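You operate a simulated robot arm through the tools that you are given. There is no shell and no other tool. Be economical: measure what you need, move in short steps, check, and stop when the job is done.

Carry out the task below with a simulated robot arm. There is one attempt and no reset: what you move stays moved.

JOB
Fetch the brown bar and set it on the white board on the top of the mark table.

The check looks at the end state, three seconds after you hand in, the way a careful person would. Anything else that was tipped, shoved, dropped, spilled or broken makes it a failure.

ROBOT AND FRAMES
A 7-joint arm with a two-finger parallel gripper, fixed in place. Base frame: the origin is at the foot of the arm, x ahead of it, y to its left, z up; the work surface is at about z = 840. Readings come in mm, rad, newtons and seconds.
With the tool pointing down near the work surface it reaches from about 300 to 700 mm from the base axis. Its first joint turns from -1.152 to 1.152 rad. Payload 1.57 kg.
The tool frame sits at the grasp point between the pads (the TCP): z along the fingers, y along the line on which they close. The tips reach 30 mm beyond it. The gripper opens to 110 mm. The fingers are 24 mm wide and 12 mm thick; the gripper's body (48 by 112 mm) begins 78 mm behind the TCP.
Orientation is that of the tool frame in the base frame, as [roll, pitch, yaw] about the fixed x, y, z axes, in that order (R = Rz(yaw) Ry(pitch) Rx(roll)). With the fingers straight down and closing along the base's y, the tool's x points along the base's -x, its y along +y and its z along -z.

CONTROLS
- The arm moves only by the tool jog_arm. Its argument "targets" is a list that holds one entry, the list of rows, each a list of 6 numbers: the shift along the tool's x, y, z in mm, then the turn, a rotation vector about the tool's x, y, z in rad. In form: [[[dx, dy, dz, wx, wy, wz], ...]]. A call has 1 to 10 rows; each row shifts and turns the commanded pose from where the row before left it, along the tool's axes as they then stand. "gripper" is the finger opening in mm, from 0 to 110, set as the call begins (left out, the last holds). Rows are played at 5 a second. More than 50 mm and 0.15 rad between two rows, or a gripper value outside its range, and nothing of the call is played. Where a pose cannot be reached the arm comes as near as it can. A force on the tool above 40 N (or 10 N above the force at the start of the call, whichever is more), or a blocked arm, ends the call early, and 0.2 s more pass. Each finger travels about 108 mm/s and halts on what it meets, pressing with about 25 N; the grip force reading is that of the motor and also rises with nothing between the fingers. The clock runs only during rows and for 0.2 s after the last one: add rows that do not move to give the fingers time. It gives the time, the measured TCP pose, the force on the tool (base axes), the opening and the grip force at its end, in the units of the frame above (readings bear some noise), and new pictures: "views" is both (left out), scene, wrist or none.
- Cameras (640 x 400 px; columns grow to the right, rows downward): "scene" is fixed at [153.2, -381.3, 1407.3]; the picture's right is [0.87, -0.49, 0.00], its down [-0.26, -0.46, -0.85] and it looks along [0.41, 0.74, -0.53] (base axes); focal length 368 px, centre (320, 200). "wrist" rides on the gripper at [-36, 0, -80] in the tool frame; the picture's right is [0.00, -1.00, 0.00], its down [0.97, 0.00, -0.24] and it looks along [0.24, 0.00, 0.97] (tool axes); focal length 218 px, centre (320, 200).
- pixel_to_xyz(camera, pixels): for up to 12 pixels [column, row] of the newest picture of that camera ("zoom" is the newest enlarged one), the place [x, y, z] in the base frame of the surface seen there, good to about 3 mm. It takes no simulated time.
- zoom(camera, box): a new picture of the part [left, top, right, bottom] of that camera's present view, enlarged. It takes no simulated time.
- hand_in(): hands the job in; it is judged then, once.

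Work in short steps. Measure before you move; look again where a grasp or a placing could have gone wrong, and mend it. You have 60 turns and 120 pictures in all, those below and enlarged ones among them. Open the gripper and draw the arm clear of the work before you hand the job in, unless the task says otherwise; then end with one line.

The tools are called by a JSON object that holds its "fn" and its "kwargs". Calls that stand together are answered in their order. jog_arm: Moves the arm, as the interface text tells. Its arguments: {"type":"object","properties":{"targets":{"type":"array"},"gripper":{"type":"number"},"views":{"type":"string","enum":["both","scene","wrist","none"]}},"required":["targets"]} The other tools are called the same way: pixel_to_xyz (camera, pixels) gives the place of the surface under pixels of a picture; zoom (camera, box) takes an enlarged picture of a part of a camera's view; hand_in () hands the job in.

At the start:

```text
clock: 0.0
tool_pos: [405.8, 274.0, 1136.2]
ee_rot: [3.141, 0.0, -3.141]
ft_force: [0.0, -0.2, -0.3]
opening: 110.0
grip_force: 0.1
```

scene: 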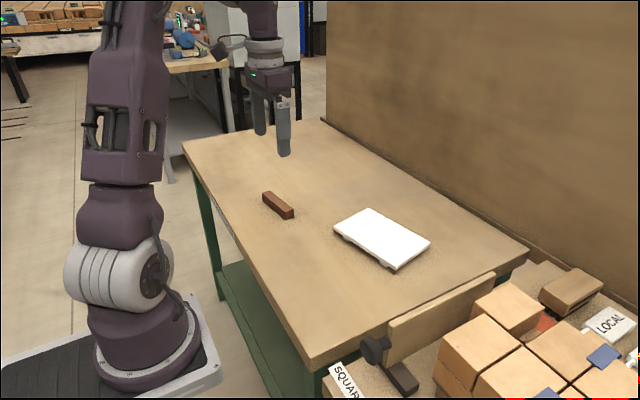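
wrist: 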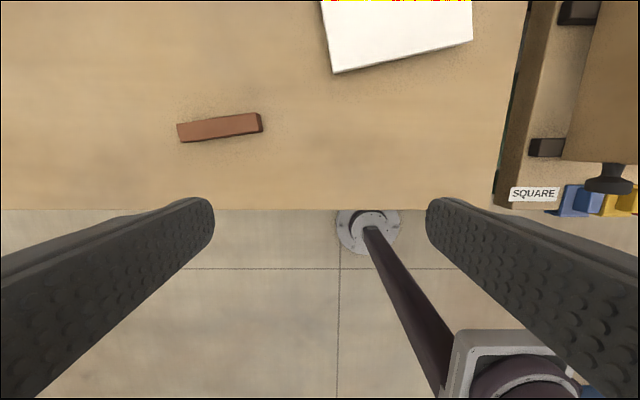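

The brown bar is at about scene (278,205) and the white board at about (382,238). I zoom in on both to measure them.

{"fn": "zoom", "kwargs": {"camera": "scene", "box": [240, 170, 450, 300]}}

{"fn": "pixel_to_xyz", "kwargs": {"camera": "wrist", "pixels": [[180, 126], [181, 139], [257, 116], [259, 128], [220, 127], [334, 70], [470, 38], [323, 5], [400, 30], [300, 130]]}}

{"fn": "pixel_to_xyz", "kwargs": {"camera": "scene", "pixels": [[264, 194], [291, 210], [278, 202], [370, 210], [429, 240], [396, 265], [336, 229], [382, 238], [350, 238], [330, 250]]}}

```text
3.05 times, centred on (345, 235) of scene
```

zoom: 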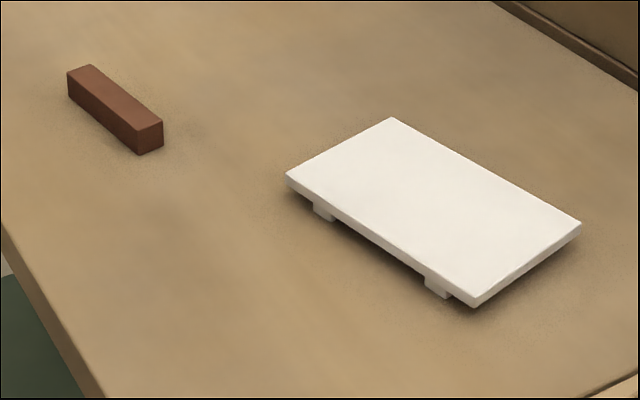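

```text
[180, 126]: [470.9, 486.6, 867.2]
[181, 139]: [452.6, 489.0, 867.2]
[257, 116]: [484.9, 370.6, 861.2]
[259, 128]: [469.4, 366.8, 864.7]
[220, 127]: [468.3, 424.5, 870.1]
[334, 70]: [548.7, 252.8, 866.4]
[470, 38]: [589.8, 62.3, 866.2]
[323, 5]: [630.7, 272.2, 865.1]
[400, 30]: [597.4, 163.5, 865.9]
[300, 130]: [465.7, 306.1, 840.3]
```

```text
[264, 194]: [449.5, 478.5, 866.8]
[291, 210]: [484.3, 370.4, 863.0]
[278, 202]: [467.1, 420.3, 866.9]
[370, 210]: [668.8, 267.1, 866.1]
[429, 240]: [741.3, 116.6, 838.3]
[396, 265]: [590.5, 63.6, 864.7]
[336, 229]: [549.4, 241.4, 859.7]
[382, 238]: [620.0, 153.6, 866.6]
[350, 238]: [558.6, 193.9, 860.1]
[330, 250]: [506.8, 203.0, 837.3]
```

The bar is about 120 mm long and centred near (468,427), with its top at z≈867. It runs from (462,488) to (477,368). I move above it at height and start turning so the fingers close across it.

{"fn": "jog_arm", "kwargs": {"targets": [[[-15.5, 38.2, 0, 0, 0, 0], [-15.5, 38.2, 0, 0, 0, 0], [-15.5, 38.2, 0, 0, 0, 0], [-15.5, 38.2, 0, 0, 0, 0], [0, 0, 0, 0, 0, 0.145], [0, 0, 0, 0, 0, 0.145], [0, 0, 0, 0, 0, 0.145], [0, 0, 0, 0, 0, 0.145], [0, 0, 0, 0, 0, 0.145]]], "gripper": 110, "views": "none"}}

{"fn": "jog_arm", "kwargs": {"targets": [[[0, 0, 0, 0, 0, 0.145], [0, 0, 0, 0, 0, 0.145], [0, 0, 0, 0, 0, 0.145], [0, 0, 0, 0, 0, 0.145], [0, 0, 0, 0, 0, 0.141], [0, 0, 40, 0, 0, 0], [0, 0, 40, 0, 0, 0], [0, 0, 40, 0, 0, 0], [0, 0, 0, 0, 0, 0]]]}}

```text
clock: 2.0
tool_pos: [456.0, 397.5, 1136.0]
ee_rot: [-3.141, 0.0, 2.413]
ft_force: [-0.2, 0.7, -0.2]
opening: 110.2
grip_force: 0.1
out of reach, approached as far as the arm can: row 4
```

```text
clock: 4.0
tool_pos: [456.5, 399.0, 1014.5]
ee_rot: [3.141, 0.001, 1.693]
ft_force: [-0.4, -0.2, -0.2]
opening: 109.7
grip_force: 0.1
```

scene: 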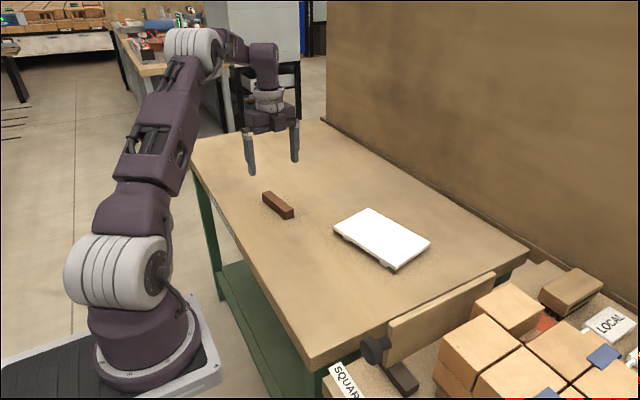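
wrist: 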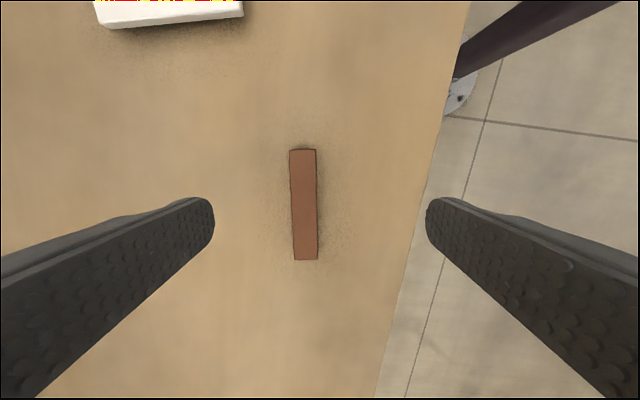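

The turn worked, but the reach limit stopped the TCP short at (456.5, 399). I measure the bar again from this nearer view.

{"fn": "pixel_to_xyz", "kwargs": {"camera": "wrist", "pixels": [[292, 153], [314, 153], [297, 256], [315, 256], [304, 205], [292, 205], [315, 205]]}}

```text
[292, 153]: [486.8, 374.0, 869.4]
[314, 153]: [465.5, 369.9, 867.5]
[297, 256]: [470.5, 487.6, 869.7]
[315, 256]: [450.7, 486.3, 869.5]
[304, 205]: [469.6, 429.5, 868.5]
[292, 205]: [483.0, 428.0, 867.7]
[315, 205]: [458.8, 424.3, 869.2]
```

The bar centre is (468.5, 429). I shift +28 along tool x and +15.6 along tool y, then descend most of the way.

{"fn": "jog_arm", "kwargs": {"targets": [[[14.1, 7.8, 0, 0, 0, 0], [14.2, 7.8, 0, 0, 0, 0], [0, 0, 30, 0, 0, 0], [0, 0, 30, 0, 0, 0], [0, 0, 30, 0, 0, 0], [0, 0, 0, 0, 0, 0]]]}}

```text
clock: 5.4
tool_pos: [469.9, 427.2, 925.8]
ee_rot: [3.14, -0.001, 1.695]
ft_force: [0.3, -0.2, -0.8]
opening: 109.9
grip_force: 0.0
```

scene: 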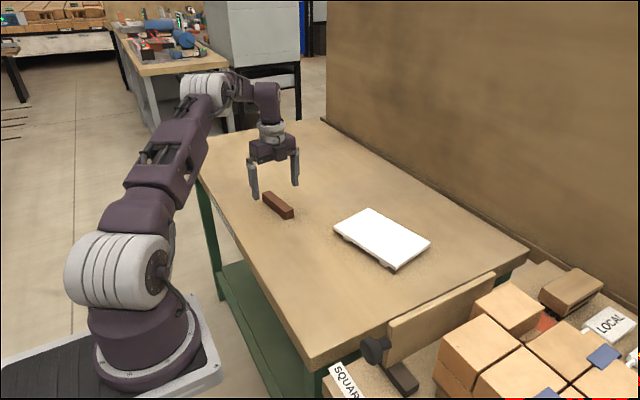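
wrist: 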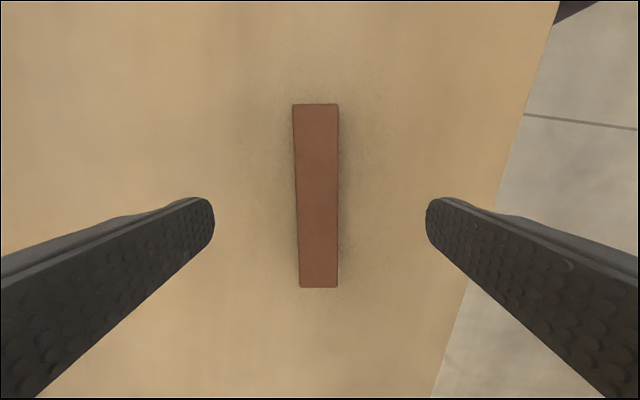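

The bar sits centred between the fingers (column ~317). I descend to TCP z≈877, which puts the tips at about 847, and then close.

{"fn": "jog_arm", "kwargs": {"targets": [[[0, 0, 20, 0, 0, 0], [0, 0, 20, 0, 0, 0], [0, 0, 9, 0, 0, 0], [0, 0, 0, 0, 0, 0]]], "views": "none"}}

{"fn": "jog_arm", "kwargs": {"targets": [[[0, 0, 0, 0, 0, 0], [0, 0, 0, 0, 0, 0], [0, 0, 0, 0, 0, 0], [0, 0, 0, 0, 0, 0]]], "gripper": 10}}

```text
clock: 6.4
tool_pos: [469.5, 426.6, 877.3]
ee_rot: [3.141, 0.002, 1.695]
ft_force: [0.4, -0.4, 0.0]
opening: 109.9
grip_force: 0.0
```

```text
clock: 7.4
tool_pos: [468.5, 428.0, 876.9]
ee_rot: [3.141, 0.0, 1.695]
ft_force: [0.2, -0.1, 1.4]
opening: 27.5
grip_force: 25.2
```

scene: 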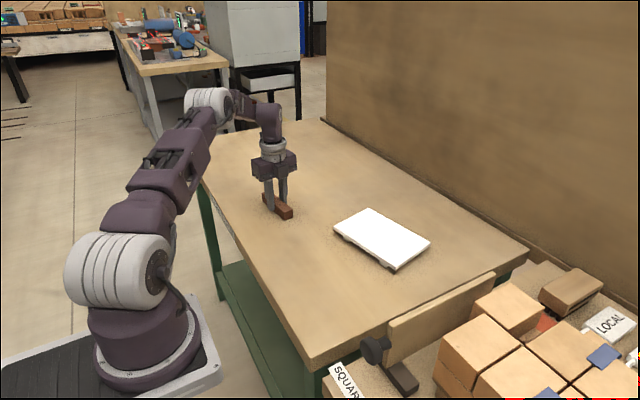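
wrist: 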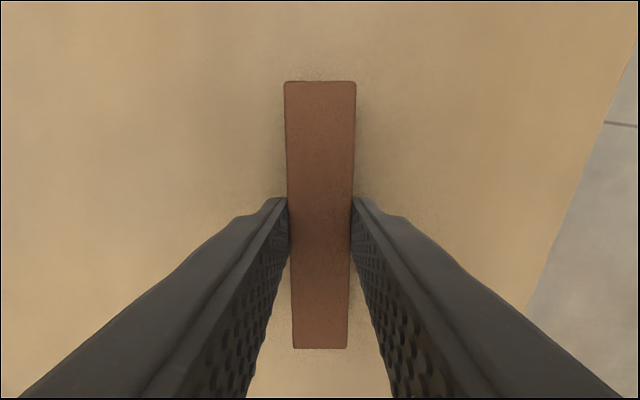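

The fingers stopped at 27.5 mm with 25 N, so the bar is held. I set the gripper command to 0 and lift 80 mm.

{"fn": "jog_arm", "kwargs": {"targets": [[[0, 0, -10, 0, 0, 0], [0, 0, -20, 0, 0, 0], [0, 0, -25, 0, 0, 0], [0, 0, -25, 0, 0, 0], [0, 0, 0, 0, 0, 0]]], "gripper": 0}}

```text
clock: 8.6
tool_pos: [469.5, 427.7, 957.5]
ee_rot: [3.141, 0.0, 1.695]
ft_force: [-0.1, 0.1, -1.6]
opening: 27.6
grip_force: 24.6
```

scene: 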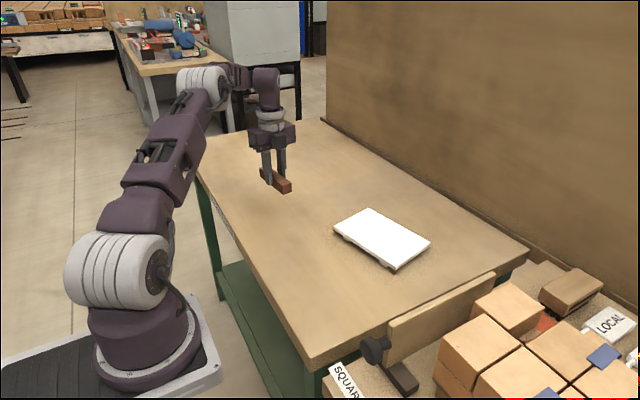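
wrist: 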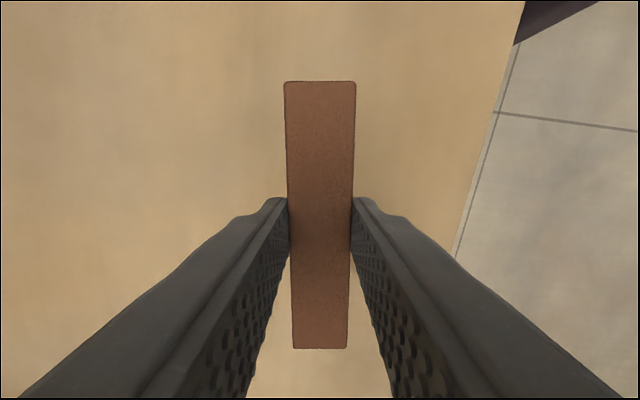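

The bar is lifted and level. Next I measure the board's corners and its feet for the placing.

{"fn": "zoom", "kwargs": {"camera": "scene", "box": [320, 195, 448, 275]}}

{"fn": "pixel_to_xyz", "kwargs": {"camera": "scene", "pixels": [[368, 210], [428, 241], [395, 267], [336, 228], [352, 219], [399, 226], [411, 255], [366, 248], [381, 237]]}}

```text
5.00 times, centred on (384, 235) of scene
```

zoom: 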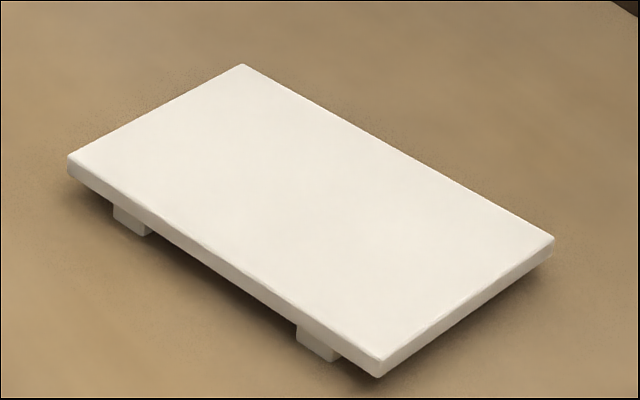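

```text
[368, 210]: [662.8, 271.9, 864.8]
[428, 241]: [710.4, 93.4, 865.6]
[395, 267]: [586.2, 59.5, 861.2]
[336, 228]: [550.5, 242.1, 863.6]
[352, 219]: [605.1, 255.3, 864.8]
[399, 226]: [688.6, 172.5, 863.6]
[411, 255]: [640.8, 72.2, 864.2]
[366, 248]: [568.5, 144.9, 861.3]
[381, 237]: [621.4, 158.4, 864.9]
```

The board centre is about (629,169), its top is at z≈866, and its long side points at 1.79 rad. I carry the bar there at height and turn it by 0.09 rad to line up.

{"fn": "jog_arm", "kwargs": {"targets": [[[-34.55, 15.8, 0, 0, 0, 0], [-34.55, 15.8, 0, 0, 0, 0], [-34.55, 15.8, 0, 0, 0, 0], [-34.55, 15.8, 0, 0, 0, 0], [-34.55, 15.8, 0, 0, 0, 0], [-34.55, 15.8, 0, 0, 0, 0], [-34.55, 15.8, 0, 0, 0, 0], [-34.65, 15.6, 0, 0, 0, 0], [0, 0, 0, 0, 0, -0.09], [0, 0, 0, 0, 0, 0]]]}}

```text
clock: 10.8
tool_pos: [627.5, 168.8, 957.9]
ee_rot: [-3.141, -0.001, 1.785]
ft_force: [0.6, 0.1, -1.3]
opening: 27.7
grip_force: 24.8
```

scene: 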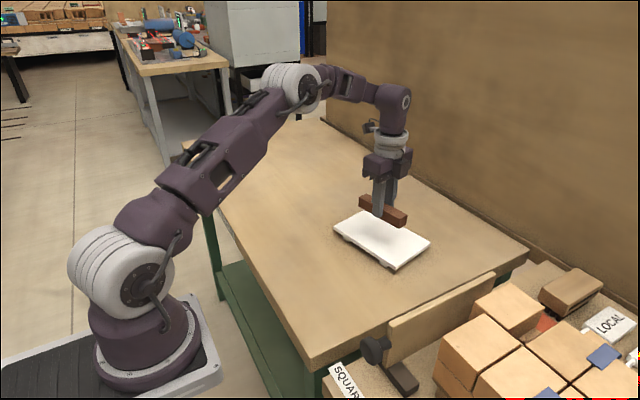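
wrist: 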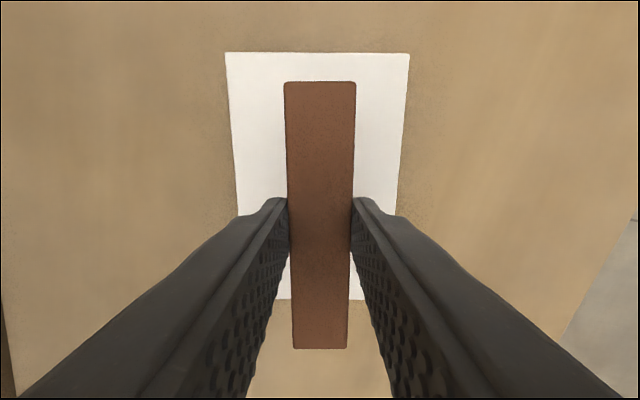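

The bar is centred and in line with the board. Its bottom is at about 921 and the board at 866, so I descend 50 mm and check before contact.

{"fn": "jog_arm", "kwargs": {"targets": [[[0, 0, 20, 0, 0, 0], [0, 0, 20, 0, 0, 0], [0, 0, 10, 0, 0, 0], [0, 0, 0, 0, 0, 0]]]}}

{"fn": "zoom", "kwargs": {"camera": "scene", "box": [320, 180, 448, 275]}}

```text
clock: 11.8
tool_pos: [627.6, 168.4, 906.8]
ee_rot: [-3.14, 0.0, 1.785]
ft_force: [0.6, -0.1, -1.5]
opening: 27.6
grip_force: 25.1
```

scene: 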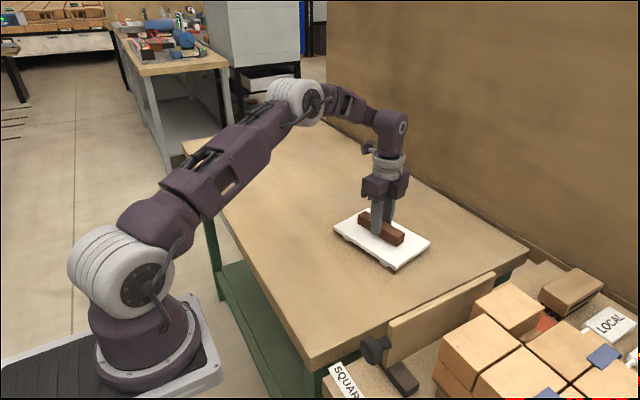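
wrist: 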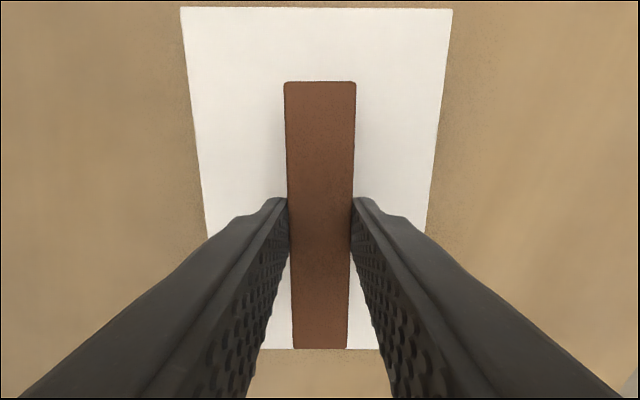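

```text
4.21 times, centred on (384, 228) of scene
```

zoom: 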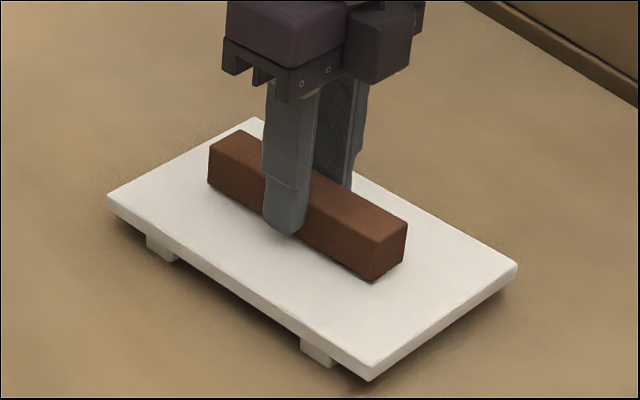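

The bar sits a little off-centre toward the far-left end of the board. I measure the board edges against the bar in the wrist view.

{"fn": "pixel_to_xyz", "kwargs": {"camera": "wrist", "pixels": [[184, 12], [449, 12], [320, 12], [280, 346], [360, 346], [320, 345], [320, 85], [197, 120], [436, 120], [295, 120], [348, 120]]}}

```text
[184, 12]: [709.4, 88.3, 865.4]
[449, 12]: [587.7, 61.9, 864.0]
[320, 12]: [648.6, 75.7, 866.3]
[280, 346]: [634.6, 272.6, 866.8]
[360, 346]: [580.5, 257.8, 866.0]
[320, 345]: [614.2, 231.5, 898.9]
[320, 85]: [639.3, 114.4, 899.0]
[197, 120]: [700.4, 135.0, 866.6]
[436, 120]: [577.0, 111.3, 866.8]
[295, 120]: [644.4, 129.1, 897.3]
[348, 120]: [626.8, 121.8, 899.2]
```

The bar spans y 113–232 on a board spanning 74–267, so it is well centred, and about 4 mm of gap remains. I lower in small steps until contact.

{"fn": "jog_arm", "kwargs": {"targets": [[[0, 0, 1.5, 0, 0, 0], [0, 0, 1, 0, 0, 0], [0, 0, 0.7, 0, 0, 0], [0, 0, 0, 0, 0, 0]]], "views": "none"}}

```text
clock: 12.8
tool_pos: [627.6, 169.2, 904.1]
ee_rot: [3.141, 0.001, 1.785]
ft_force: [-0.6, -0.1, -1.7]
opening: 27.6
grip_force: 24.7
```

No contact yet: the force is still about −1.7 N. I step down another 1 mm or so.

{"fn": "jog_arm", "kwargs": {"targets": [[[0, 0, 0.6, 0, 0, 0], [0, 0, 0.5, 0, 0, 0], [0, 0, 0, 0, 0, 0]]], "views": "none"}}

{"fn": "zoom", "kwargs": {"camera": "scene", "box": [352, 200, 416, 250]}}

```text
clock: 13.6
tool_pos: [626.9, 168.6, 902.6]
ee_rot: [-3.141, 0.0, 1.786]
ft_force: [0.2, 0.9, 3.2]
opening: 27.6
grip_force: 24.9
```

```text
8.00 times, centred on (384, 225) of scene
```

zoom: 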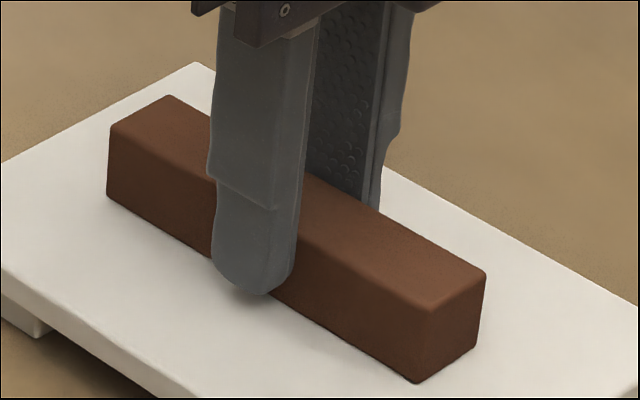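

The force reading flipped to +3.2 N, so the bar rests on the board. I open gently to 60 mm and then rise straight up.

{"fn": "jog_arm", "kwargs": {"targets": [[[0, 0, 0, 0, 0, 0], [0, 0, 0, 0, 0, 0], [0, 0, 0, 0, 0, 0]]], "gripper": 60, "views": "none"}}

{"fn": "jog_arm", "kwargs": {"targets": [[[0, 0, -10, 0, 0, 0], [0, 0, -25, 0, 0, 0], [0, 0, -40, 0, 0, 0], [0, 0, -40, 0, 0, 0], [0, 0, 0, 0, 0, 0]]]}}

```text
clock: 14.4
tool_pos: [628.4, 168.9, 901.7]
ee_rot: [-3.141, 0.001, 1.786]
ft_force: [-0.3, -0.4, 0.3]
opening: 60.1
grip_force: 0.0
```

```text
clock: 15.6
tool_pos: [628.8, 170.1, 1017.8]
ee_rot: [-3.141, -0.002, 1.784]
ft_force: [-0.3, -0.4, -0.7]
opening: 60.1
grip_force: 0.0
```

scene: 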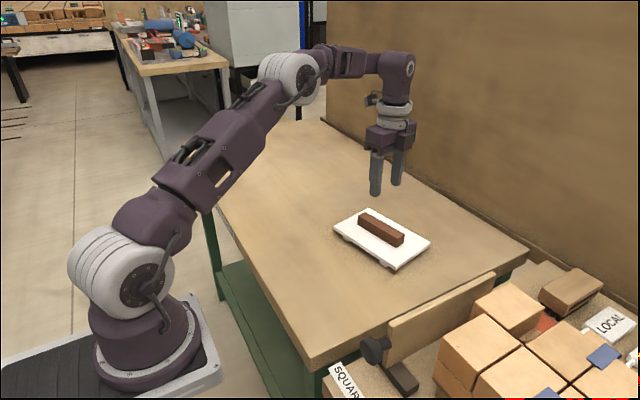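
wrist: 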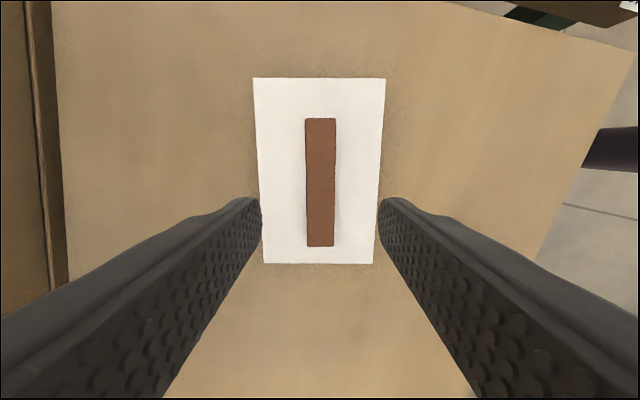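

The bar lies centred on the board, which has not moved. I open fully and draw the arm back towards the base, clear of the work.

{"fn": "jog_arm", "kwargs": {"targets": [[[0, -40, -10, 0, 0, 0], [0, -40, -10, 0, 0, 0], [0, -40, 0, 0, 0, 0], [0, -40, 0, 0, 0, 0], [0, 0, 0, 0, 0, 0]]], "gripper": 110, "views": "scene"}}

```text
clock: 16.8
tool_pos: [471.5, 135.8, 1036.8]
ee_rot: [3.141, -0.001, 1.785]
ft_force: [0.7, 0.5, 0.3]
opening: 109.8
grip_force: 0.2
```

scene: 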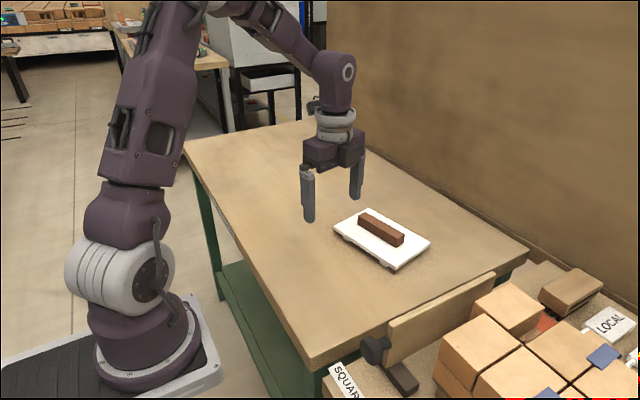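

The bar rests on the board at about (381,230), nothing else has moved, and the arm is clear. I hand in.

{"fn": "hand_in", "kwargs": {}}

```text
The job is handed in.
```

The brown bar is resting on the white board, centred and lined up with its long side; nothing else was moved, and the arm is open and clear.
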